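You operate a simulated robot arm through the tools that you are given. There is no shell and no other tool. Be economical: measure what you need, move in short steps, check, and stop when the job is done.

You run a simulated robot arm. Do the job below in one go: nothing can be reset, and whatever is moved stays where it is left.

Task
Drain the oil cell, then refill it from bottle 1.
Fine: up to the red lines; shut the cell valve; dip tube back in its cup; spill nothing.

Only the result counts: the job must be done as asked and must still hold three seconds after the hand-in. Knocking over, shifting, dropping, spilling or breaking anything else fails it.

Robot
A 7-joint arm with a two-finger parallel gripper, fixed in place. Base frame: the origin is at the foot of the arm, x ahead of it, y to its left, z up; the work surface is at about z = 0. Readings come in mm, rad, newtons and seconds.
With the tool pointing down near the work surface it reaches from about 240 to 620 mm from the base axis. Its first joint turns from -1.152 to 1.152 rad. Payload 2.6 kg.
The TCP is the grasp point between the finger pads, 30 mm short of the fingertips. In the tool frame z runs along the fingers and y along their closing line. Largest opening 94 mm; finger width 28, thickness 10; the body of the gripper, 50 by 96 mm, starts 55 mm behind the TCP.
Orientation is that of the tool frame in the base frame, as a unit quaternion [w, x, y, z]. With the fingers straight down and closing along the base's y, the tool's x points along the base's -x, its y along +y and its z along -z.

Tools
- The arm moves only by the tool servo_tool. Its argument "series" is a list of rows, each a list of 7 numbers: the shift along the base's x, y, z in mm, then the turn, a rotation vector about the base's x, y, z in rad, then the opening, from 0 (shut) to 1 (fully open). In form: [[dx, dy, dz, rx, ry, rz, hand], ...]. A call has 1 to 10 rows; each row shifts and turns the commanded pose from where the row before left it. A row lasts 0.2 s, in which the tool goes at most 50 mm and 0.15 rad; a call with a longer step from one row to the next is refused whole, and so is a gripper value outside its range. Where a pose cannot be reached the arm comes as near as it can. A force on the tool above 40 N (or 10 N above the force at the start of the call, whichever is more), or a blocked arm, ends the call early, and 0.2 s more pass. Each finger travels about 72 mm/s and halts on what it meets, pressing with about 34 N; the grip force reading is that of the motor and also rises with nothing between the fingers. The clock runs only during rows and for 0.2 s after the last one: add rows that do not move to give the fingers time. The reply holds the time, the measured pose of the TCP, the force on the tool along the base axes, the opening and the grip force, in the units named above and with some noise.
- Cameras (640 x 400 px; columns grow to the right, rows downward): "scene" is fixed at [23.1, 423, 568.9]; the picture's right is [-0.87, -0.49, 0.00], its down [-0.26, 0.45, -0.85] and it looks along [0.42, -0.74, -0.52] (base axes); focal length 323 px, centre (320, 200). "wrist" rides on the gripper at [-37, 0, -58] in the tool frame; the picture's right is [0.00, -1.00, 0.00], its down [0.97, 0.00, -0.24] and it looks along [0.24, 0.00, 0.97] (tool axes); focal length 218 px, centre (320, 200).
- capture(camera): a new picture of that camera. The clock stands still meanwhile.
- measure_at(camera, pixels): for up to 12 pixels [column, row] of the newest picture of that camera ("zoom" is the newest enlarged one), the place [x, y, z] in the base frame of the surface seen there, good to about 3 mm. The clock stands still meanwhile.
- enlarge(camera, box): a new picture of the part [left, top, right, bottom] of that camera's present view, enlarged. The clock stands still meanwhile.
- finish_job(): hands the job in; it is judged then, once.

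Work in short steps. Measure before you move; look again where a grasp or a placing could have gone wrong, and mend it. You have 80 turns and 54 pictures in all, those below and enlarged ones among them. Open the gripper and draw the arm clear of the work before you hand the job in, unless the task says otherwise; then end with one line.

The tools are called as name(argument=value, ...) on one line, values as JSON. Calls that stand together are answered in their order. servo_tool: Moves the arm, as the interface text tells. Its arguments: {"type":"object","properties":{"series":{"type":"array"}},"required":["series"]} The other tools are called the same way: capture (camera) takes a picture; measure_at (camera, pixels) gives the place of the surface under pixels of a picture; enlarge (camera, box) takes an enlarged picture of a part of a camera's view; finish_job () hands the job in.

At the start:

```text
time: 0.0
eef_pos: [361.3, -10.3, 380.8]
ee_rot: [0.001, 0.0, 1.0, 0.0]
contact_force: [0.4, 0.3, -0.1]
gripper_width: 93.9
grasp_force: 0.0
```

scene: 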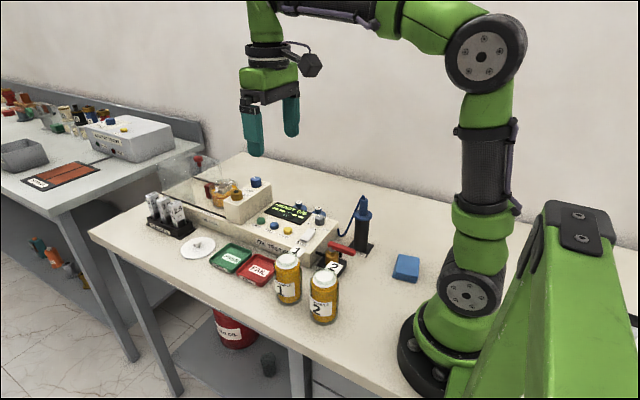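
wrist: 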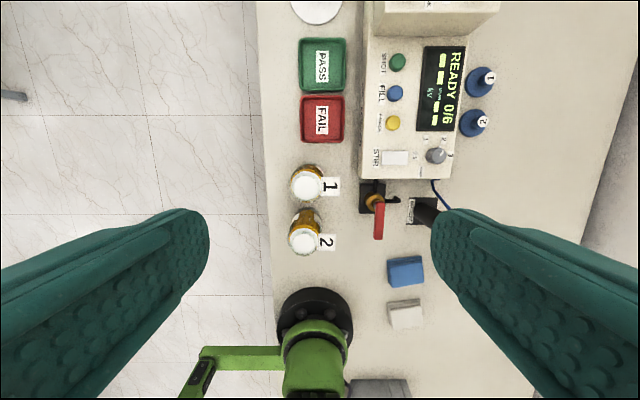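

The pictures show an oil tester with panel, bottles 1 and 2, a red-handled valve near (345,250) and a blue dip tube in its cup near (362,225). I enlarge the work area for detail.

enlarge(camera="scene", box=[220, 170, 420, 330])

enlarge(camera="wrist", box=[250, 0, 510, 280])

enlarge(camera="scene", box=[140, 140, 300, 260])

```text
2.50 times, centred on (320, 250) of scene
```

zoom: 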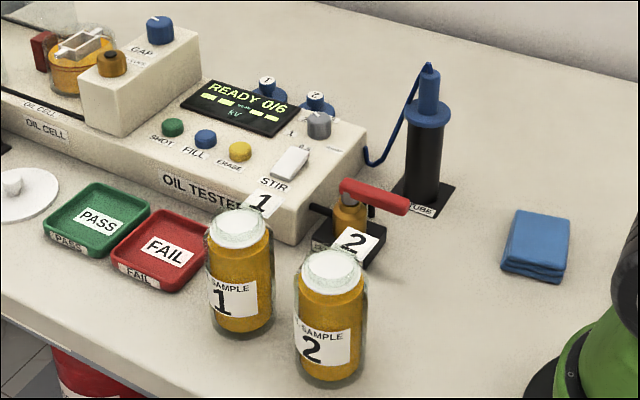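

```text
1.43 times, centred on (380, 140) of wrist
```

zoom: 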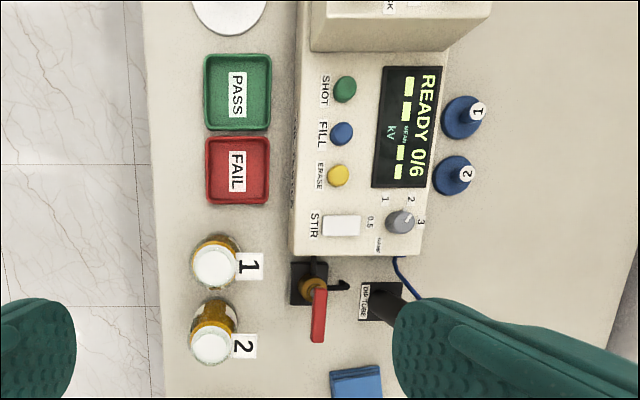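

```text
3.33 times, centred on (220, 200) of scene
```

zoom: 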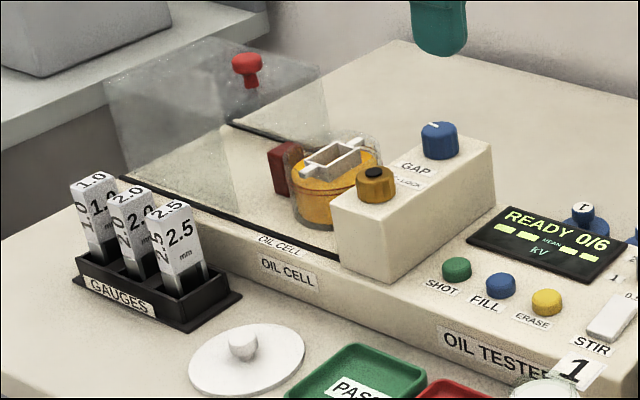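

I look closer at the bottles, valve and dip tube, and measure key spots in the current views.

enlarge(camera="scene", box=[265, 180, 385, 255])

enlarge(camera="scene", box=[260, 240, 356, 330])

measure_at(camera="scene", pixels=[[288, 259], [324, 279], [366, 213], [362, 202], [360, 240], [337, 244], [380, 251], [282, 225], [271, 224], [294, 230], [328, 209], [307, 212]])

measure_at(camera="wrist", pixels=[[306, 187], [304, 240], [373, 202], [379, 215], [378, 236], [394, 200], [396, 93], [399, 62], [393, 123], [479, 85], [474, 123], [395, 157]])

```text
5.33 times, centred on (325, 218) of scene
```

zoom: 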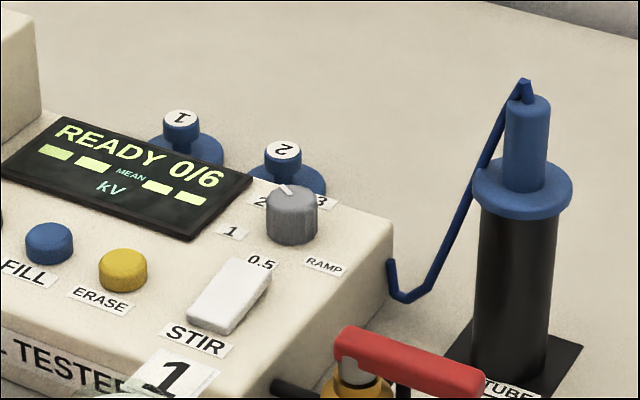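

```text
4.44 times, centred on (308, 285) of scene
```

zoom: 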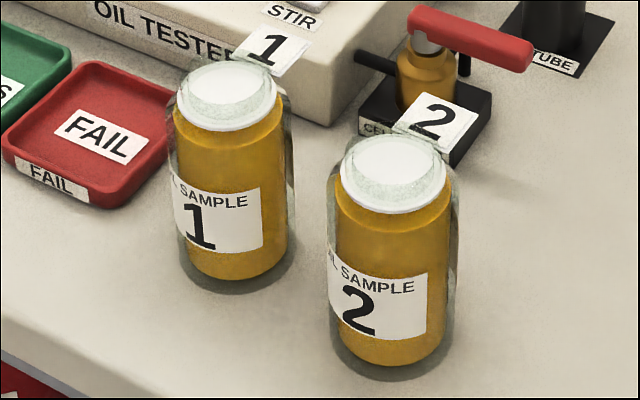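

```text
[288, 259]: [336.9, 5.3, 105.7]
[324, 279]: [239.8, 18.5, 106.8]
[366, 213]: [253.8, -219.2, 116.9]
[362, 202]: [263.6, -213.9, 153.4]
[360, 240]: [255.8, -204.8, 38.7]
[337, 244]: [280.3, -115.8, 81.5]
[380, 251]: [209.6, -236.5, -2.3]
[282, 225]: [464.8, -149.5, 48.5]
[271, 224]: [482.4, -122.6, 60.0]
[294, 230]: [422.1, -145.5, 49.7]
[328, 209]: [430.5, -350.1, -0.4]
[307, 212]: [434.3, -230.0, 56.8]
```

```text
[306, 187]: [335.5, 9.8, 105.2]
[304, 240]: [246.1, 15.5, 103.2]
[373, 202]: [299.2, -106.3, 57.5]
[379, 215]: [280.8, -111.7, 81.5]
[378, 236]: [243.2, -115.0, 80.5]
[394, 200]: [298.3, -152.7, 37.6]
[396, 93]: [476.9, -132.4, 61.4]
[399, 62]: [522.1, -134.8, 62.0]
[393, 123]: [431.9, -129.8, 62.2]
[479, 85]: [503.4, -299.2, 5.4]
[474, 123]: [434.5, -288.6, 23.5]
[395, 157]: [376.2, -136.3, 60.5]
```

The bottle tops look white (lids or open necks, unclear), and the numbered blue pieces behind the tester are at about (503,-299) and (434,-289). I lower the wrist camera over the bottles to see.

servo_tool(series=[[-5, 5, -40, 0, 0, 0, 1], [-5, 5, -40, 0, 0, 0, 1], [-10, 5, -40, 0, 0, 0, 1], [-10, 0, -30, 0, 0, 0, 1], [0, 0, 0, 0, 0, 0, 1]])

capture(camera="wrist")

```text
time: 1.2
eef_pos: [330.2, 4.4, 230.2]
ee_rot: [0.001, 0.001, 1.0, 0.0]
contact_force: [0.2, 0.3, -0.5]
gripper_width: 94.1
grasp_force: 0.1
```

```text
46 pictures are left
```

wrist: 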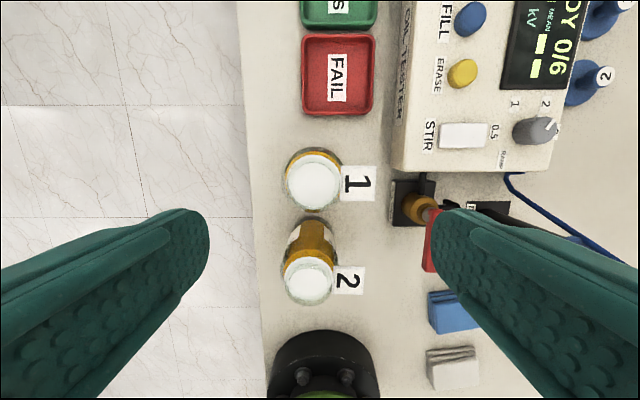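

enlarge(camera="wrist", box=[270, 135, 390, 315])

enlarge(camera="wrist", box=[380, 160, 520, 280])

measure_at(camera="wrist", pixels=[[315, 183], [289, 183], [343, 183], [315, 210], [307, 285], [290, 260], [360, 183], [350, 280], [285, 280]])

```text
2.22 times, centred on (330, 225) of wrist
```

zoom: 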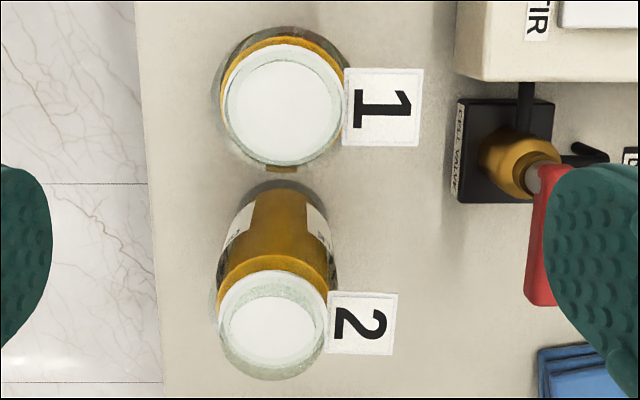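

```text
3.33 times, centred on (450, 220) of wrist
```

zoom: 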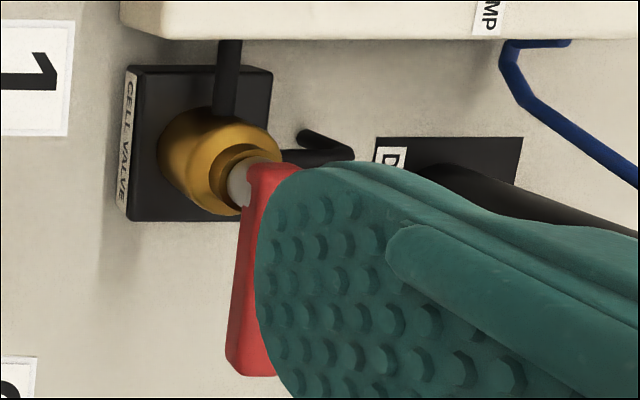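

```text
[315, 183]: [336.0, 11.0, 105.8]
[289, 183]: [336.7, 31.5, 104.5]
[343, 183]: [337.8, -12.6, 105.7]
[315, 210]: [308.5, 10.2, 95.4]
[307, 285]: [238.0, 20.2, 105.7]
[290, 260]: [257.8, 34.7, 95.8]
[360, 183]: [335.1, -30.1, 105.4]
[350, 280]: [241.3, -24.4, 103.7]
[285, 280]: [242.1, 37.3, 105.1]
```

I now inspect the cell itself for red lines and the valve from the scene view.

enlarge(camera="scene", box=[196, 165, 252, 205])

enlarge(camera="scene", box=[305, 225, 369, 275])

measure_at(camera="scene", pixels=[[220, 195], [212, 189], [222, 184], [233, 196], [198, 162], [210, 250], [255, 190], [235, 210], [170, 185]])

```text
10.00 times, centred on (224, 185) of scene
```

zoom: 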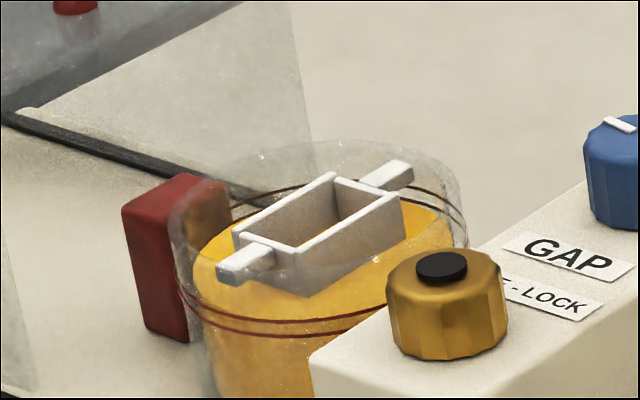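

```text
8.00 times, centred on (337, 250) of scene
```

zoom: 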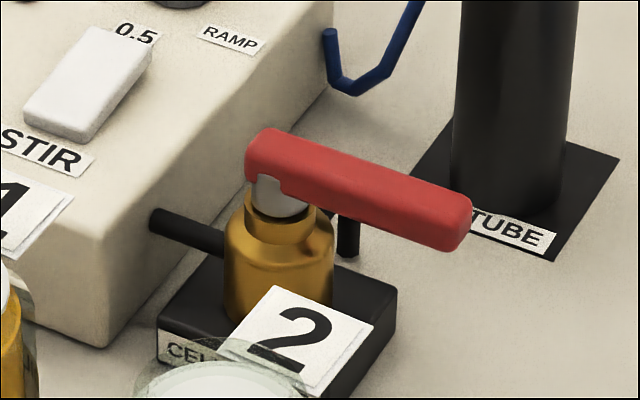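

```text
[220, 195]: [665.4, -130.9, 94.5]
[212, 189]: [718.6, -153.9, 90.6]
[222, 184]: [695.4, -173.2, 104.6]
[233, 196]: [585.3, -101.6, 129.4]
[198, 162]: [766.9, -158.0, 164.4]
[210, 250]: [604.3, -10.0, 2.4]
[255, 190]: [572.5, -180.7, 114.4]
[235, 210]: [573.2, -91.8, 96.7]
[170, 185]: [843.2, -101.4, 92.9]
```

Cell currently full with its two red lines around (330,325 in zoom). Before acting I fly over the tester's far side to see the blue numbered pieces, valve and dip tube from above.

servo_tool(series=[[0, -30, 30, 0, 0, 0, 1], [5, -40, 20, 0, 0, 0, 1], [10, -45, 0, 0, 0, 0, 1], [10, -45, 0, 0, 0, 0, 1], [10, -45, 0, 0, 0, 0, 1], [0, 0, 0, 0, 0, 0, 1]])

capture(camera="wrist")

```text
time: 2.6
eef_pos: [367.8, -202.2, 280.0]
ee_rot: [0.0, 0.001, 1.0, 0.0]
contact_force: [-0.6, -0.1, 0.2]
gripper_width: 93.8
grasp_force: 0.1
```

```text
41 pictures are left
```

wrist: 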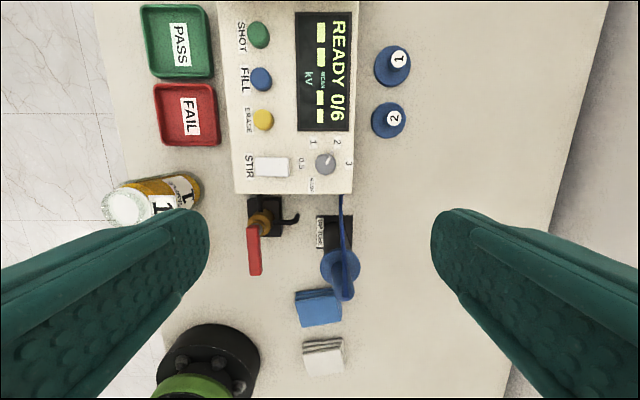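

enlarge(camera="wrist", box=[230, 180, 390, 320])

measure_at(camera="zoom", pixels=[[125, 160], [110, 220], [110, 380], [215, 170], [420, 260], [390, 360], [490, 360], [440, 450], [445, 400], [420, 330]])

enlarge(camera="wrist", box=[340, 30, 440, 150])

measure_at(camera="wrist", pixels=[[340, 268], [341, 292], [325, 265], [356, 268], [327, 235], [344, 215], [399, 58], [395, 118], [261, 205], [255, 237], [252, 270]])

```text
2.86 times, centred on (310, 250) of wrist
```

zoom: 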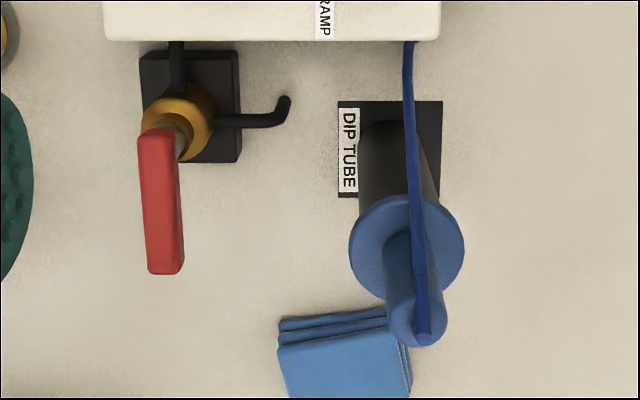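

```text
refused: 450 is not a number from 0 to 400
```

```text
3.33 times, centred on (390, 90) of wrist
```

zoom: 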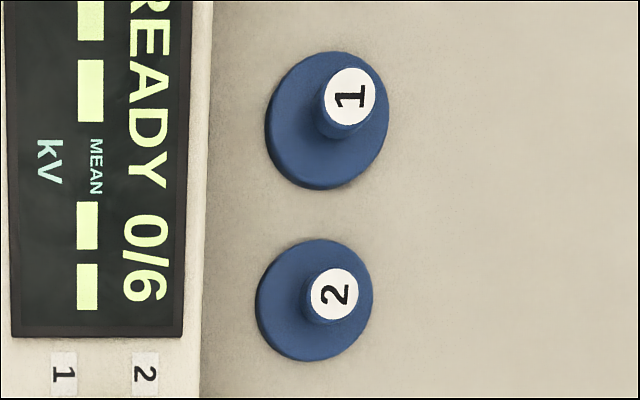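

```text
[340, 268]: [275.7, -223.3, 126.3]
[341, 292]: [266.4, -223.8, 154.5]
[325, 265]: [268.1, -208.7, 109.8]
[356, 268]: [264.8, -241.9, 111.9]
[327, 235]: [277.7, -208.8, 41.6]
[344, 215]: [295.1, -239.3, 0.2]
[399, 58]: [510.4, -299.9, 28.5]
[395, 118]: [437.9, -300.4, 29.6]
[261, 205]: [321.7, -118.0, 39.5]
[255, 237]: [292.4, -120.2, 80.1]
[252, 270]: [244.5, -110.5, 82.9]
```

Free measurements to fix the lever and valve geometry and dip-tube shape.

measure_at(camera="wrist", pixels=[[252, 229], [257, 229], [255, 250], [248, 260], [260, 260], [254, 273], [266, 214], [263, 226], [271, 228], [268, 233], [300, 217], [283, 222]])

measure_at(camera="wrist", pixels=[[336, 298], [338, 285], [350, 295], [345, 300], [322, 270], [368, 270], [340, 251], [334, 258], [330, 225], [360, 225]])

```text
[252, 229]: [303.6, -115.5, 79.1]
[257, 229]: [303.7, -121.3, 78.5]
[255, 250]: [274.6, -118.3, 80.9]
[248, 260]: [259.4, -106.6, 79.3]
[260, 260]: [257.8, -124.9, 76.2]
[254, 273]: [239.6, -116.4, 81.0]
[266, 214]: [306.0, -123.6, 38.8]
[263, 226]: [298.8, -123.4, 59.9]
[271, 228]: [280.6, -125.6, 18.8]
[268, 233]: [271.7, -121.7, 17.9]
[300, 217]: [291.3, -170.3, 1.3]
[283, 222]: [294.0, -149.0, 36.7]
```

```text
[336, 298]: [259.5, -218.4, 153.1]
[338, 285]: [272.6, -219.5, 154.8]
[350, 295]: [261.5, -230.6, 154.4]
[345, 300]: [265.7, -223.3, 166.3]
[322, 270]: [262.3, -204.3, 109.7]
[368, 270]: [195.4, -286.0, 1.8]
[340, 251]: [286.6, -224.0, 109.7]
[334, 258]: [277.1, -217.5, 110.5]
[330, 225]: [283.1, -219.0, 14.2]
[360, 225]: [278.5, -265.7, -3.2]
```

Lever spans x≈236–305 at y≈-117, z top≈81, pivot ≈(295,-118). I go over its free half and lower the fingers to straddle it.

servo_tool(series=[[-40, 29, 0, 0, 0, 0, 0.5], [-40, 29, 0, 0, 0, 0, 0.5], [-33, 27, 0, 0, 0, 0, 0.5], [0, 0, -45, 0, 0, 0, 0.5], [0, 0, -45, 0, 0, 0, 0.5], [0, 0, -45, 0, 0, 0, 0.5], [0, 0, -30, 0, 0, 0, 0.5], [0, 0, -18, 0, 0, 0, 0.5], [0, 0, 0, 0, 0, 0, 0.5]])

capture(camera="scene")

```text
time: 4.6
eef_pos: [254.5, -115.4, 97.7]
ee_rot: [0.0, -0.001, 1.0, 0.0]
contact_force: [0.2, 0.2, 0.2]
gripper_width: 47.1
grasp_force: 0.1
```

```text
38 pictures are left
```

scene: 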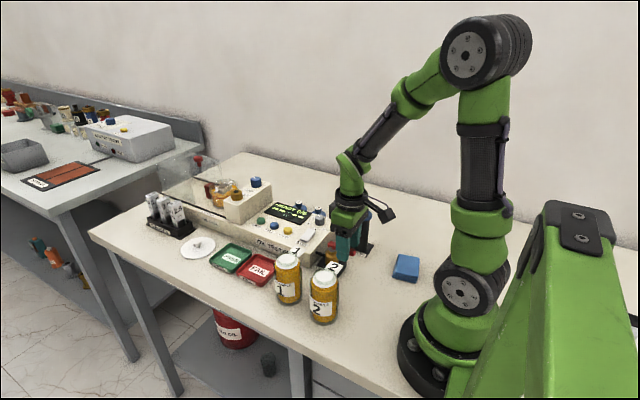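

Fingers straddle the lever. I narrow the hand to 22 mm and try a small turn toward -y (the outlet side).

servo_tool(series=[[0, -2, -7, 0, 0, 0, 0.3], [0, 0, 0, 0, 0, 0, 0.2], [0.5, -6, 0, 0, 0, 0.15, 0.2], [1.3, -5.9, 0, 0, 0, 0.15, 0.2], [2.2, -5.6, 0, 0, 0, 0.15, 0.2]])

enlarge(camera="wrist", box=[240, 60, 400, 160])

```text
time: 5.6
eef_pos: [254.8, -118.9, 89.4]
ee_rot: [-0.001, -0.138, 0.99, 0.01]
contact_force: [0.0, 23.6, 1.7]
gripper_width: 31.7
grasp_force: 11.6
stopped in row 5: the force on the tool passed its limit (the readings are from after the stop); the commanded pose is now the measured one
```

```text
4.00 times, centred on (320, 110) of wrist
```

zoom: 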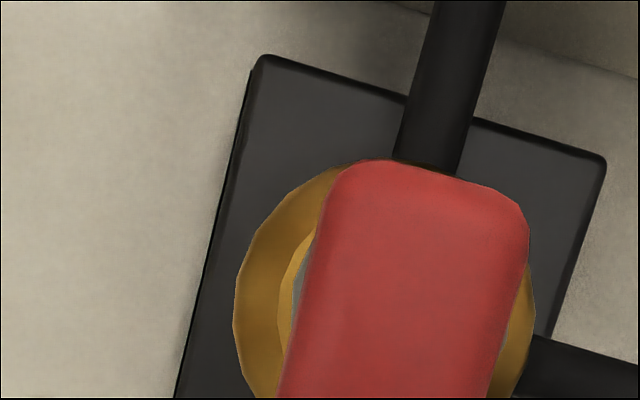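

The lever did not move that way (23 N, blocked), so it must open toward +y. I straighten the hand and try the other direction.

servo_tool(series=[[0, 1, 0, 0, 0, -0.138, 0.4], [0, 1, 0, 0, 0, -0.138, 0.3], [0.45, 6, 0, 0, 0, -0.15, 0.3], [1.34, 5.84, 0, 0, 0, -0.15, 0.3], [2.2, 5.58, 0, 0, 0, -0.15, 0.3], [0, 0, 0, 0, 0, 0, 0.3]])

enlarge(camera="wrist", box=[240, 60, 400, 160])

```text
time: 7.0
eef_pos: [259.6, -103.8, 90.9]
ee_rot: [0.002, 0.224, 0.975, 0.005]
contact_force: [-0.7, 0.3, 0.1]
gripper_width: 28.6
grasp_force: 0.2
```

```text
4.00 times, centred on (320, 110) of wrist
```

zoom: 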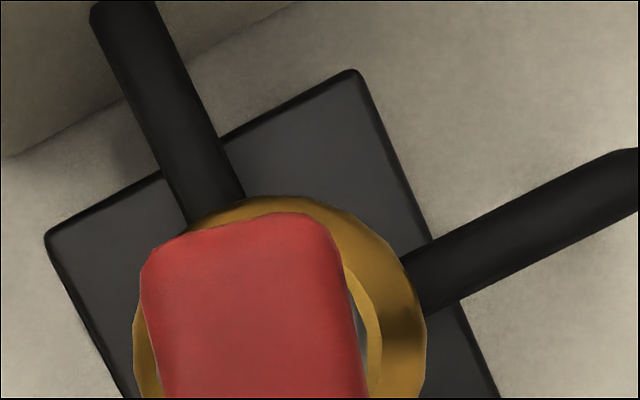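

The lever follows this way. Continue to 90°.

servo_tool(series=[[3.0, 5.2, 0, 0, 0, -0.15, 0.3], [3.7, 4.7, 0, 0, 0, -0.15, 0.3], [4.4, 4.1, 0, 0, 0, -0.15, 0.3], [5.0, 3.4, 0, 0, 0, -0.15, 0.3], [5.4, 2.6, 0, 0, 0, -0.15, 0.3], [5.7, 1.8, 0, 0, 0, -0.15, 0.3], [5.9, 0.9, 0, 0, 0, -0.15, 0.3], [2.8, 0.1, 0, 0, 0, -0.07, 0.3], [0, 0, 0, 0, 0, 0, 0.3]])

capture(camera="scene")

enlarge(camera="scene", box=[196, 165, 252, 205])

```text
time: 9.0
eef_pos: [295.2, -81.3, 89.4]
ee_rot: [0.005, 0.707, 0.707, 0.003]
contact_force: [-0.7, -0.3, -0.4]
gripper_width: 28.5
grasp_force: 0.1
```

```text
35 pictures are left
```

scene: 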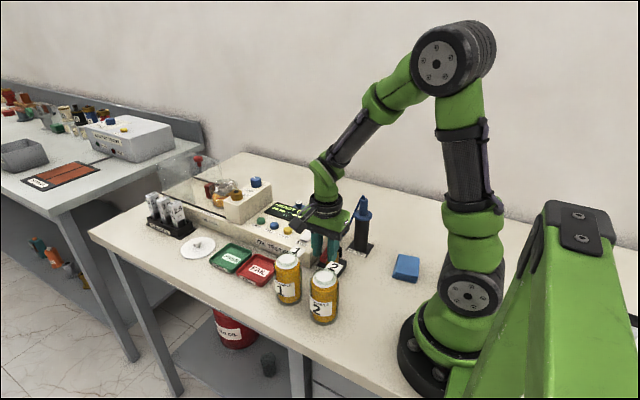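

```text
10.00 times, centred on (224, 185) of scene
```

zoom: 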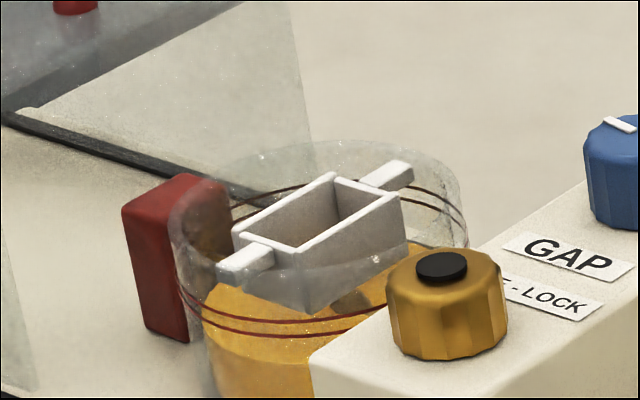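

The cell oil level is falling: the valve is open. I wait two calls and look at the cell and the outlet.

servo_tool(series=[[0, 0, 0, 0, 0, 0, 0.3], [0, 0, 0, 0, 0, 0, 0.3], [0, 0, 0, 0, 0, 0, 0.3], [0, 0, 0, 0, 0, 0, 0.3], [0, 0, 0, 0, 0, 0, 0.3], [0, 0, 0, 0, 0, 0, 0.3], [0, 0, 0, 0, 0, 0, 0.3], [0, 0, 0, 0, 0, 0, 0.3], [0, 0, 0, 0, 0, 0, 0.3], [0, 0, 0, 0, 0, 0, 0.3]])

servo_tool(series=[[0, 0, 0, 0, 0, 0, 0.3], [0, 0, 0, 0, 0, 0, 0.3], [0, 0, 0, 0, 0, 0, 0.3], [0, 0, 0, 0, 0, 0, 0.3], [0, 0, 0, 0, 0, 0, 0.3], [0, 0, 0, 0, 0, 0, 0.3], [0, 0, 0, 0, 0, 0, 0.3], [0, 0, 0, 0, 0, 0, 0.3], [0, 0, 0, 0, 0, 0, 0.3], [0, 0, 0, 0, 0, 0, 0.3]])

enlarge(camera="scene", box=[196, 165, 252, 205])

enlarge(camera="wrist", box=[160, 0, 480, 200])

```text
time: 11.2
eef_pos: [294.8, -81.5, 90.9]
ee_rot: [0.004, 0.706, 0.708, 0.003]
contact_force: [0.1, -1.3, -0.6]
gripper_width: 28.4
grasp_force: 0.0
```

```text
time: 13.4
eef_pos: [294.5, -81.6, 90.3]
ee_rot: [0.004, 0.706, 0.708, 0.003]
contact_force: [-0.6, 0.6, -0.2]
gripper_width: 28.3
grasp_force: 0.0
```

```text
10.00 times, centred on (224, 185) of scene
```

zoom: 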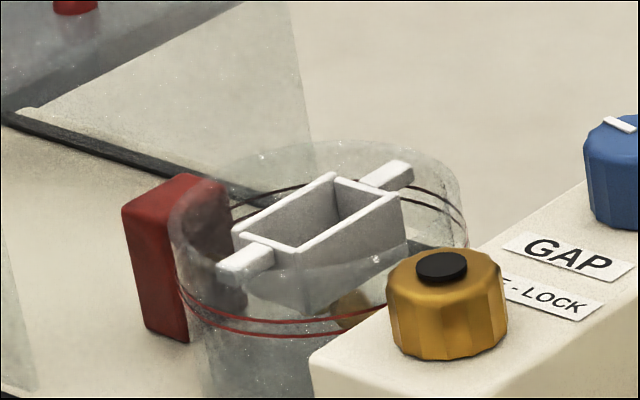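

```text
2.00 times, centred on (320, 100) of wrist
```

zoom: 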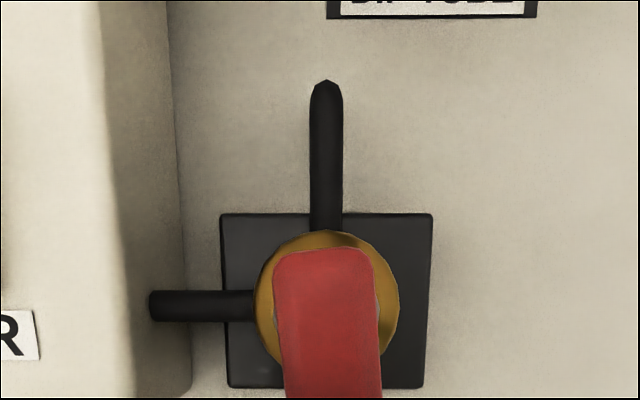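

The cell looks empty and no puddle is seen at the outlet. I wait a bit more to drain fully, then swing the lever back.

servo_tool(series=[[0, 0, 0, 0, 0, 0, 0.3], [0, 0, 0, 0, 0, 0, 0.3], [0, 0, 0, 0, 0, 0, 0.3], [0, 0, 0, 0, 0, 0, 0.3], [0, 0, 0, 0, 0, 0, 0.3], [0, 0, 0, 0, 0, 0, 0.3], [0, 0, 0, 0, 0, 0, 0.3], [0, 0, 0, 0, 0, 0, 0.3], [0, 0, 0, 0, 0, 0, 0.3], [0, 0, 0, 0, 0, 0, 0.3]])

servo_tool(series=[[-2.8, -0.1, 0, 0, 0, 0.07, 0.3], [-5.9, -0.9, 0, 0, 0, 0.15, 0.3], [-5.7, -1.8, 0, 0, 0, 0.15, 0.3], [-5.4, -2.6, 0, 0, 0, 0.15, 0.3], [-5.0, -3.4, 0, 0, 0, 0.15, 0.3], [-4.4, -4.1, 0, 0, 0, 0.15, 0.3], [-3.7, -4.7, 0, 0, 0, 0.15, 0.3], [-3.0, -5.2, 0, 0, 0, 0.15, 0.3], [0, 0, 0, 0, 0, 0, 0.3]])

servo_tool(series=[[-2.2, -5.6, 0, 0, 0, 0.15, 0.3], [-1.3, -5.8, 0, 0, 0, 0.15, 0.3], [-0.4, -6, 0, 0, 0, 0.15, 0.3], [0, -3, 0, 0, 0, 0.0, 0.3], [0, -3, 0, 0, 0, 0.0, 0.3], [0, -2, 0, 0, 0, 0.0, 0.3], [0, 0, 0, 0, 0, 0, 0.3]])

enlarge(camera="wrist", box=[200, 20, 440, 170])

```text
time: 15.6
eef_pos: [295.6, -82.1, 90.9]
ee_rot: [0.005, 0.707, 0.707, 0.002]
contact_force: [0.6, 0.0, 0.3]
gripper_width: 28.5
grasp_force: 0.1
```

```text
time: 17.6
eef_pos: [260.0, -103.7, 89.6]
ee_rot: [0.002, 0.223, 0.975, 0.004]
contact_force: [-1.2, 0.2, -0.3]
gripper_width: 28.2
grasp_force: 0.2
```

```text
time: 19.2
eef_pos: [255.5, -127.1, 90.8]
ee_rot: [0.0, 0.0, 1.0, 0.007]
contact_force: [4.5, 22.5, -6.3]
gripper_width: 41.4
grasp_force: 11.8
```

```text
2.67 times, centred on (320, 95) of wrist
```

zoom: 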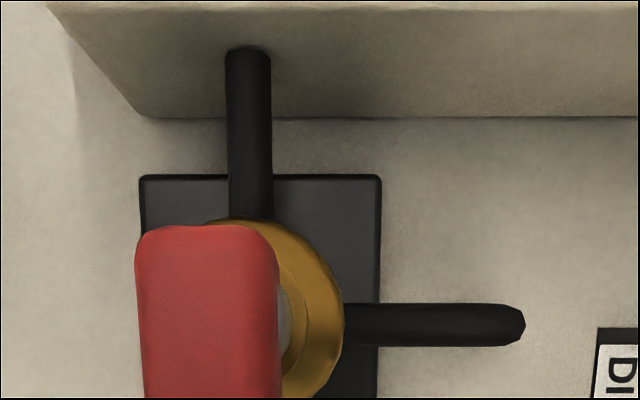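

The lever is firmly back at its stop, pressing 22 N. I back off, rise, and go above the dip tube at (266,-222).

servo_tool(series=[[0, 8, 0, 0, 0, 0, 0.5], [0, 2, 0, 0, 0, 0, 0.5], [0, 0, 40, 0, 0, 0, 0.5], [0, 0, 45, 0, 0, 0, 0.6], [0, 0, 45, 0, 0, 0, 0.7], [3, -35, 10, 0, 0, 0, 0.7], [4, -35, 0, 0, 0, 0, 0.7], [4, -35, 0, 0, 0, 0, 0.7], [0, 0, 0, 0, 0, 0, 0.7]])

capture(camera="wrist")

enlarge(camera="scene", box=[270, 160, 430, 280])

```text
time: 21.2
eef_pos: [268.5, -224.4, 230.1]
ee_rot: [0.001, 0.0, 1.0, 0.005]
contact_force: [-0.4, 0.1, -0.6]
gripper_width: 65.8
grasp_force: 0.1
```

```text
30 pictures are left
```

wrist: 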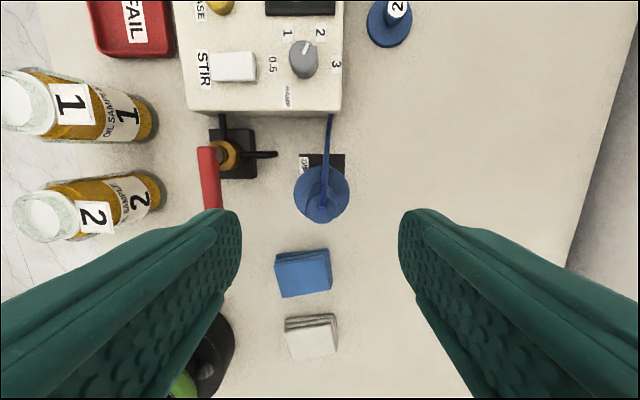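

```text
3.33 times, centred on (350, 220) of scene
```

zoom: 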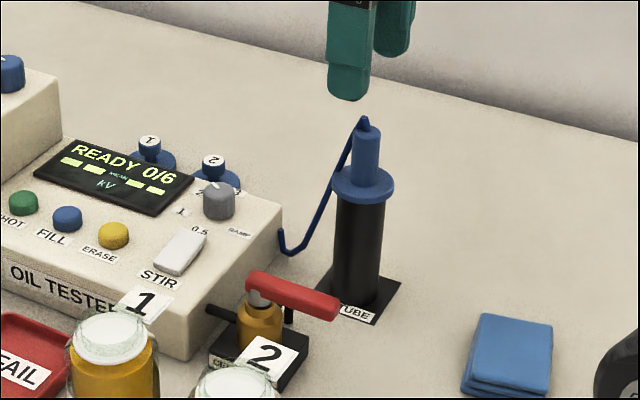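

measure_at(camera="wrist", pixels=[[320, 192], [321, 172], [321, 205], [296, 193], [347, 190], [320, 220], [308, 195], [332, 200], [322, 212]])

measure_at(camera="zoom", pixels=[[364, 160], [364, 135], [357, 188], [340, 180], [390, 195], [360, 196], [357, 205], [365, 120]])

```text
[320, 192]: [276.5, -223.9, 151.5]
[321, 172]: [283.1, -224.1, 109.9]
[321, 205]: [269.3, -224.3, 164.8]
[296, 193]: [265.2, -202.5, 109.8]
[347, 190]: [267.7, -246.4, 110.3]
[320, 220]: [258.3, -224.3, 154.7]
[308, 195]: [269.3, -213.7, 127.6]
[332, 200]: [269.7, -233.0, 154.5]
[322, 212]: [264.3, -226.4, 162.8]
```

```text
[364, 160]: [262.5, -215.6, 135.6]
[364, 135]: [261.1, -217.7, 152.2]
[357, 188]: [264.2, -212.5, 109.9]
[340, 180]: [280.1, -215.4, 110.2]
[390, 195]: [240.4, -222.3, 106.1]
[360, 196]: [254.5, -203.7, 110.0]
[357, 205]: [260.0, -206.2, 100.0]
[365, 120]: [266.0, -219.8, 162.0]
```

Tube axis at (266.5,-224), grip z 110–154. I descend to TCP z≈143 and close on it.

servo_tool(series=[[-2, 0, -40, 0, 0, 0, 0.7], [0, 0, -35, 0, 0, 0, 0.7], [0, 0, -11, 0, 0, 0, 0.7], [0, 0, 0, 0, 0, 0, 0.4], [0, 0, 0, 0, 0, 0, 0], [0, 0, 0, 0, 0, 0, 0], [0, 0, 0, 0, 0, 0, 0], [0, 0, 0, 0, 0, 0, 0]])

```text
time: 23.0
eef_pos: [266.0, -223.7, 143.8]
ee_rot: [0.001, 0.0, 1.0, 0.005]
contact_force: [1.3, -0.9, 0.4]
gripper_width: 19.8
grasp_force: 33.6
```

Gripped at 19.8 mm. I lift straight up slowly in two parts and look.

servo_tool(series=[[0, 0, 15, 0, 0, 0, 0], [0, 0, 25, 0, 0, 0, 0], [0, 0, 25, 0, 0, 0, 0], [0, 0, 25, 0, 0, 0, 0], [0, 0, 25, 0, 0, 0, 0], [0, 0, 0, 0, 0, 0, 0]])

capture(camera="scene")

```text
time: 24.4
eef_pos: [265.8, -223.2, 260.5]
ee_rot: [0.001, 0.001, 1.0, 0.005]
contact_force: [-0.8, -0.4, -0.9]
gripper_width: 19.6
grasp_force: 33.5
```

```text
28 pictures are left
```

scene: 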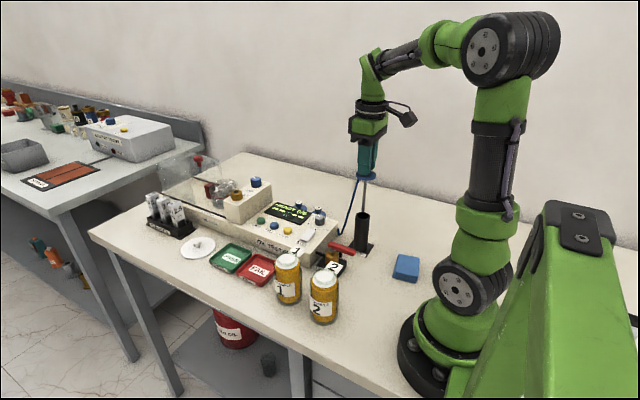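

The tube is up but its tip may still be in the cup; zoom.

enlarge(camera="scene", box=[320, 140, 416, 260])

```text
3.33 times, centred on (368, 200) of scene
```

zoom: 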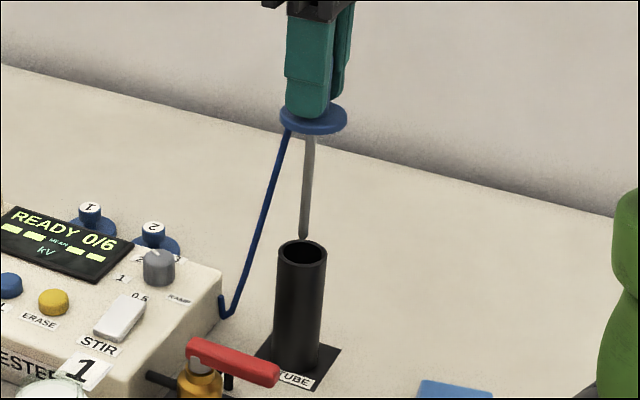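

measure_at(camera="zoom", pixels=[[304, 232], [303, 222], [308, 150], [302, 254], [318, 118], [280, 252], [325, 252]])

```text
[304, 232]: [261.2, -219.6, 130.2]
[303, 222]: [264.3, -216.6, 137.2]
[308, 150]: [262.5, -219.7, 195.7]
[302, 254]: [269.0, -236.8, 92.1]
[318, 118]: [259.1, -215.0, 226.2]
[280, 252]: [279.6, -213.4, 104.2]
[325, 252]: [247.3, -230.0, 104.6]
```

Tip is at TCP−132. I raise so the tip is at about z 155 and carry it to above bottle 1 at (337,10).

servo_tool(series=[[0, 0, 25, 0, 0, 0, 0], [10, 33, 5, 0, 0, 0, 0], [10, 33, 0, 0, 0, 0, 0], [10, 33, 0, 0, 0, 0, 0], [10, 33, 0, 0, 0, 0, 0], [10, 33, 0, 0, 0, 0, 0], [10, 33, 0, 0, 0, 0, 0], [11, 35, 0, 0, 0, 0, 0], [0, 0, 0, 0, 0, 0, 0]])

enlarge(camera="scene", box=[210, 150, 370, 310])

capture(camera="wrist")

```text
time: 26.4
eef_pos: [336.8, 8.2, 288.6]
ee_rot: [0.001, 0.001, 1.0, 0.006]
contact_force: [-0.1, 0.5, -0.3]
gripper_width: 19.7
grasp_force: 34.4
```

```text
2.50 times, centred on (290, 230) of scene
```

zoom: 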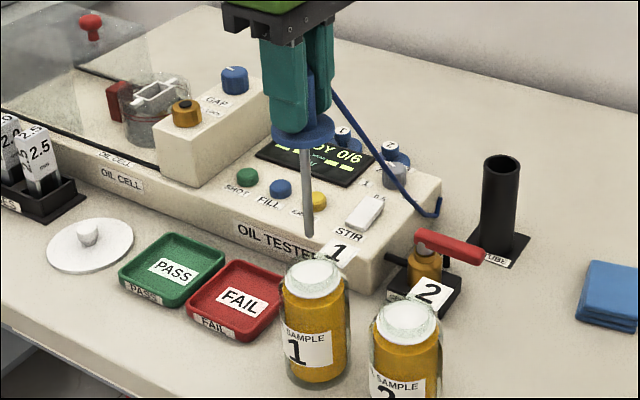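

```text
25 pictures are left
```

wrist: 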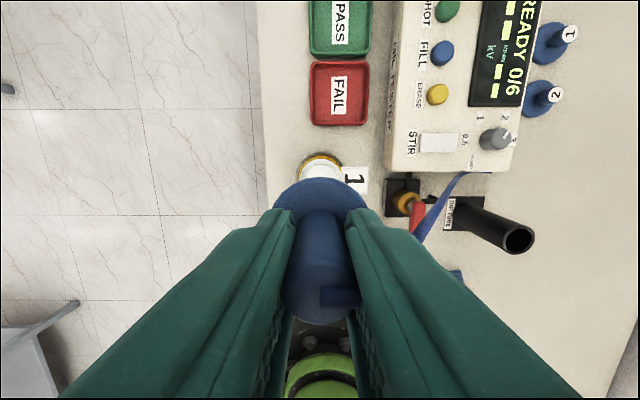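

measure_at(camera="zoom", pixels=[[307, 233], [307, 225], [285, 280], [341, 283], [315, 264], [312, 296], [313, 280], [306, 160]])

enlarge(camera="scene", box=[268, 238, 308, 268])

```text
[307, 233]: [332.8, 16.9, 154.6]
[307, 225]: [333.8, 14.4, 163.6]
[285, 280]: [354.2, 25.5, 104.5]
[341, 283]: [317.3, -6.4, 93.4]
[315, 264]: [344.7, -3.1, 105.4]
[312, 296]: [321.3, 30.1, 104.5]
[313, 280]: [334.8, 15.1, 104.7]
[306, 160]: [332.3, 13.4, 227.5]
```

```text
13.33 times, centred on (288, 253) of scene
```

zoom: 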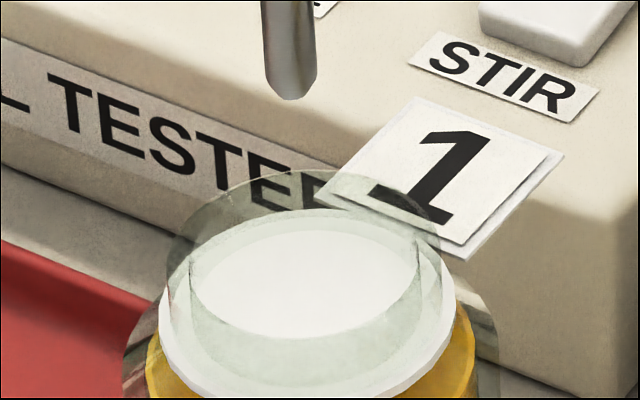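

Rod tip (z≈155) is centred over the bottle mouth within ~2 mm. I lower it: first 35 mm, then gently in small steps watching the force, to see whether the mouth is open.

servo_tool(series=[[1.2, 0.5, -20, 0, 0, 0, 0], [0, 0, -15, 0, 0, 0, 0], [0, 0, -4, 0, 0, 0, 0], [0, 0, -4, 0, 0, 0, 0], [0, 0, -4, 0, 0, 0, 0], [0, 0, -4, 0, 0, 0, 0], [0, 0, -2, 0, 0, 0, 0], [0, 0, 0, 0, 0, 0, 0]])

enlarge(camera="scene", box=[258, 208, 322, 308])

```text
time: 28.2
eef_pos: [337.0, 8.3, 237.0]
ee_rot: [0.0, 0.0, 1.0, 0.005]
contact_force: [0.2, 0.5, -1.7]
gripper_width: 19.4
grasp_force: 34.3
```

```text
4.00 times, centred on (290, 258) of scene
```

zoom: 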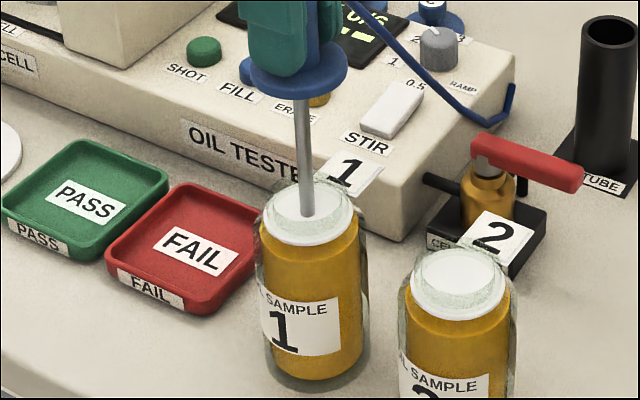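

Tip seems centred at the white surface (z≈105), force near zero. I continue with 2 mm steps.

servo_tool(series=[[0, 0, -2, 0, 0, 0, 0], [0, 0, -2, 0, 0, 0, 0], [0, 0, -2, 0, 0, 0, 0], [0, 0, -2, 0, 0, 0, 0], [0, 0, -2, 0, 0, 0, 0]])

enlarge(camera="scene", box=[268, 228, 308, 268])

```text
time: 29.4
eef_pos: [337.2, 8.4, 227.0]
ee_rot: [0.001, 0.0, 1.0, 0.006]
contact_force: [-0.1, 0.7, -0.9]
gripper_width: 19.4
grasp_force: 34.2
```

```text
10.00 times, centred on (288, 248) of scene
```

zoom: 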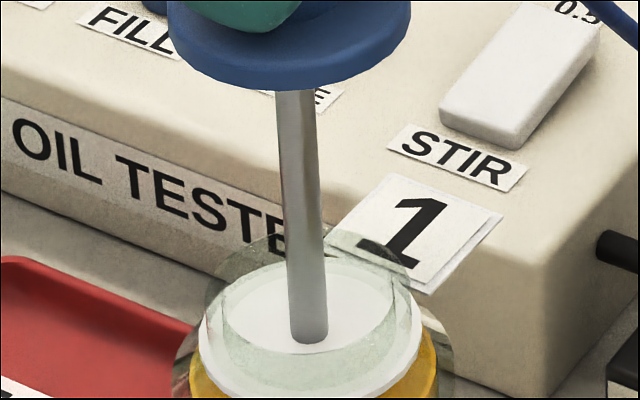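

No contact yet; tip still visible above the white surface. Another few small steps.

servo_tool(series=[[0, 0, -2, 0, 0, 0, 0], [0, 0, -2, 0, 0, 0, 0], [0, 0, -2, 0, 0, 0, 0], [0, 0, -2, 0, 0, 0, 0]])

enlarge(camera="scene", box=[268, 228, 308, 268])

```text
time: 30.4
eef_pos: [337.3, 9.5, 218.5]
ee_rot: [0.001, 0.0, 1.0, 0.005]
contact_force: [0.2, 0.3, -0.5]
gripper_width: 19.7
grasp_force: 33.8
```

```text
10.00 times, centred on (288, 248) of scene
```

zoom: 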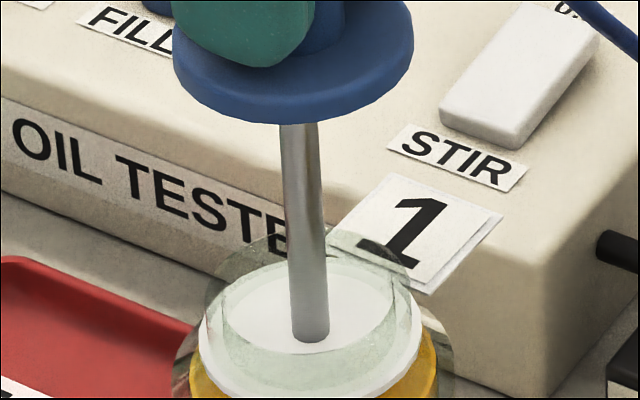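

The rod now passes through the white surface without force, so the mouth is open. Continue lowering to near the rim.

servo_tool(series=[[0, 0, -15, 0, 0, 0, 0], [0, 0, -15, 0, 0, 0, 0], [0, 0, -12, 0, 0, 0, 0], [0, 0, -10, 0, 0, 0, 0], [0, 0, 0, 0, 0, 0, 0]])

enlarge(camera="scene", box=[258, 218, 322, 298])

```text
time: 31.6
eef_pos: [337.3, 9.4, 166.3]
ee_rot: [0.001, 0.0, 1.0, 0.006]
contact_force: [0.0, 1.1, -0.4]
gripper_width: 19.6
grasp_force: 33.9
```

```text
5.00 times, centred on (290, 258) of scene
```

zoom: 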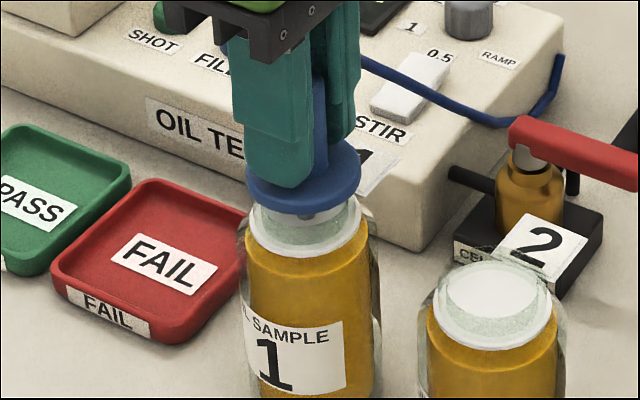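

Flange is centred just above the neck. I lower in 2 mm steps until contact shows.

servo_tool(series=[[0, 0, -3, 0, 0, 0, 0], [0, 0, -3, 0, 0, 0, 0], [0, 0, -3, 0, 0, 0, 0], [0, 0, -2, 0, 0, 0, 0], [0, 0, -2, 0, 0, 0, 0]])

servo_tool(series=[[0, 0, -1.5, 0, 0, 0, 0], [0, 0, -1.5, 0, 0, 0, 0], [0, 0, 0, 0, 0, 0, 0]])

```text
time: 32.8
eef_pos: [338.1, 9.2, 156.3]
ee_rot: [0.002, 0.001, 1.0, 0.005]
contact_force: [-7.4, -1.7, 23.6]
gripper_width: 19.7
grasp_force: 33.7
```

```text
time: 33.6
eef_pos: [338.5, 8.8, 151.4]
ee_rot: [0.004, 0.0, 1.0, 0.005]
contact_force: [4.2, -0.1, 22.2]
gripper_width: 19.5
grasp_force: 33.8
```

Contact at about 22 N. Look before releasing.

enlarge(camera="scene", box=[258, 218, 322, 298])

```text
5.00 times, centred on (290, 258) of scene
```

zoom: 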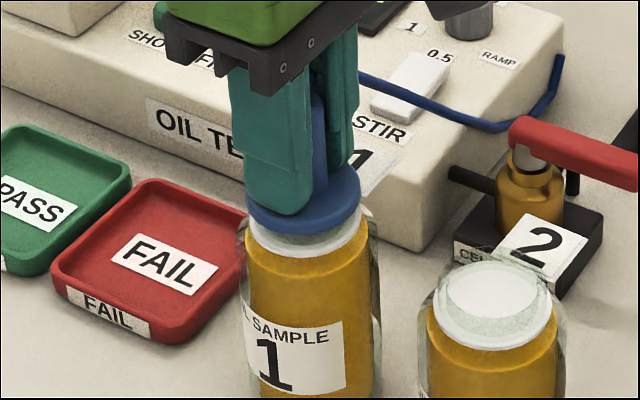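

Flange rests on the neck. I release and rise clear.

servo_tool(series=[[0, 0, 1, 0, 0, 0, 0], [0, 0, 0, 0, 0, 0, 0.2], [0, 0, 0, 0, 0, 0, 0.4], [0, 0, 0, 0, 0, 0, 0.6], [0, 0, 0, 0, 0, 0, 0.6], [0, 0, 20, 0, 0, 0, 0.6], [0, 0, 40, 0, 0, 0, 0.6], [0, 0, 40, 0, 0, 0, 0.6], [0, 0, 0, 0, 0, 0, 0.6]])

capture(camera="scene")

capture(camera="wrist")

```text
time: 35.6
eef_pos: [337.9, 9.4, 252.1]
ee_rot: [0.001, 0.0, 1.0, 0.005]
contact_force: [0.5, -0.2, -0.4]
gripper_width: 56.6
grasp_force: 0.0
```

```text
18 pictures are left
```

scene: 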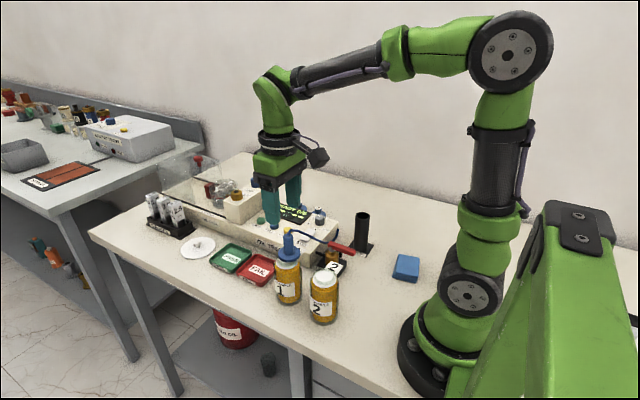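

```text
17 pictures are left
```

wrist: 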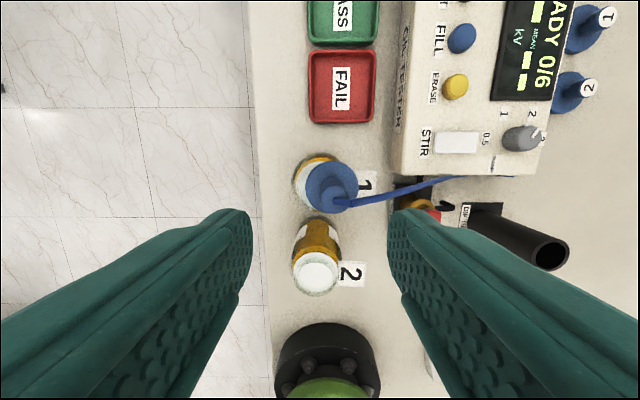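

Measure the resting tube for tilt, plus FILL button.

measure_at(camera="wrist", pixels=[[337, 205], [330, 200], [345, 205], [308, 185], [352, 172], [325, 165], [318, 205], [462, 38], [455, 86], [455, 142], [462, 28], [330, 180]])

enlarge(camera="scene", box=[250, 210, 330, 310])

```text
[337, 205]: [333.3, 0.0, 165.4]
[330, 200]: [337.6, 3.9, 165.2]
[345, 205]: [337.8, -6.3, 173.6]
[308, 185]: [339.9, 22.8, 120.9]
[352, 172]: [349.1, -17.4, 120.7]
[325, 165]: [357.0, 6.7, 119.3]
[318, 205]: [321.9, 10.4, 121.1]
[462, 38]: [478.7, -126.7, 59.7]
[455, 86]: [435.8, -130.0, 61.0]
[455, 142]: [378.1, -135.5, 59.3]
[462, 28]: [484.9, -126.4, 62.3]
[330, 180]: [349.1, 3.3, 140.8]
```

```text
4.00 times, centred on (290, 260) of scene
```

zoom: 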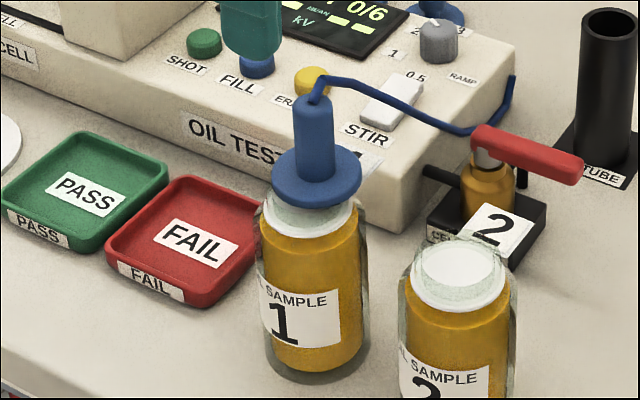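

Tube rests level on bottle 1 (flange z≈120 all round). I close the hand and go above the FILL button at (478,-129).

servo_tool(series=[[28, -27, 0, 0, 0, 0, 0.3], [28, -27, 0, 0, 0, 0, 0], [28, -28, 0, 0, 0, 0, 0], [28, -28, 0, 0, 0, 0, 0], [28, -28, 0, 0, 0, 0, 0], [0, 0, -45, 0, 0, 0, 0], [0, 0, -45, 0, 0, 0, 0], [0, 0, -45, 0, 0, 0, 0], [0, 0, -15, 0, 0, 0, 0], [0, 0, 0, 0, 0, 0, 0]])

capture(camera="scene")

```text
time: 37.8
eef_pos: [479.0, -128.9, 101.1]
ee_rot: [0.0, 0.001, 1.0, 0.005]
contact_force: [0.7, 0.5, -0.2]
gripper_width: 0.0
grasp_force: 33.1
```

```text
15 pictures are left
```

scene: 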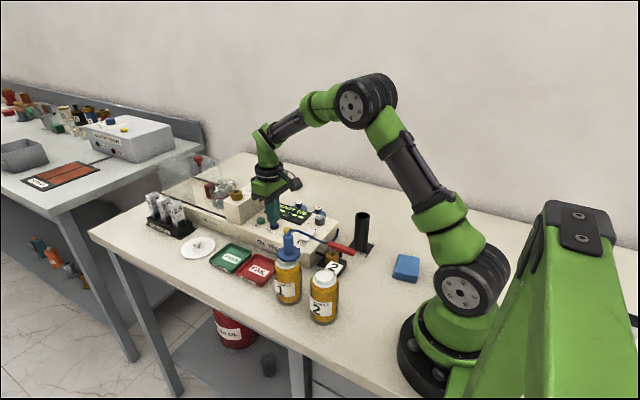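

Cell stays visible. I press FILL gently and come straight back up, to learn how it behaves.

servo_tool(series=[[0, 0, -6, 0, 0, 0, 0], [0, 0, -3, 0, 0, 0, 0], [0, 0, -2, 0, 0, 0, 0], [0, 0, -2, 0, 0, 0, 0]])

enlarge(camera="scene", box=[200, 165, 320, 240])

```text
time: 38.8
eef_pos: [477.2, -129.2, 88.6]
ee_rot: [0.001, 0.0, 1.0, 0.005]
contact_force: [-0.2, 0.1, 2.3]
gripper_width: 0.0
grasp_force: 32.7
```

```text
5.33 times, centred on (260, 202) of scene
```

zoom: 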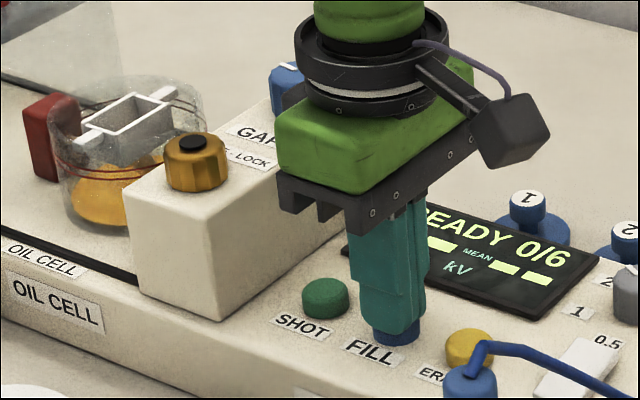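

Oil has already entered the cell. I lift off to see whether filling stops.

servo_tool(series=[[0, 0, 10, 0, 0, 0, 0]])

enlarge(camera="scene", box=[196, 165, 252, 205])

```text
time: 39.2
eef_pos: [477.6, -129.5, 97.7]
ee_rot: [0.001, -0.001, 1.0, 0.006]
contact_force: [0.0, 0.1, 0.2]
gripper_width: 0.2
grasp_force: 33.4
```

```text
10.00 times, centred on (224, 185) of scene
```

zoom: 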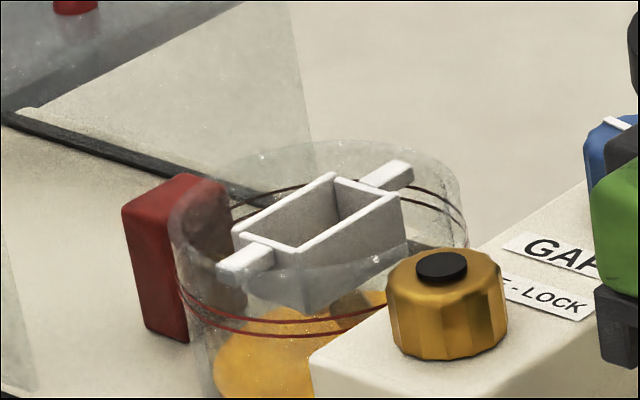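

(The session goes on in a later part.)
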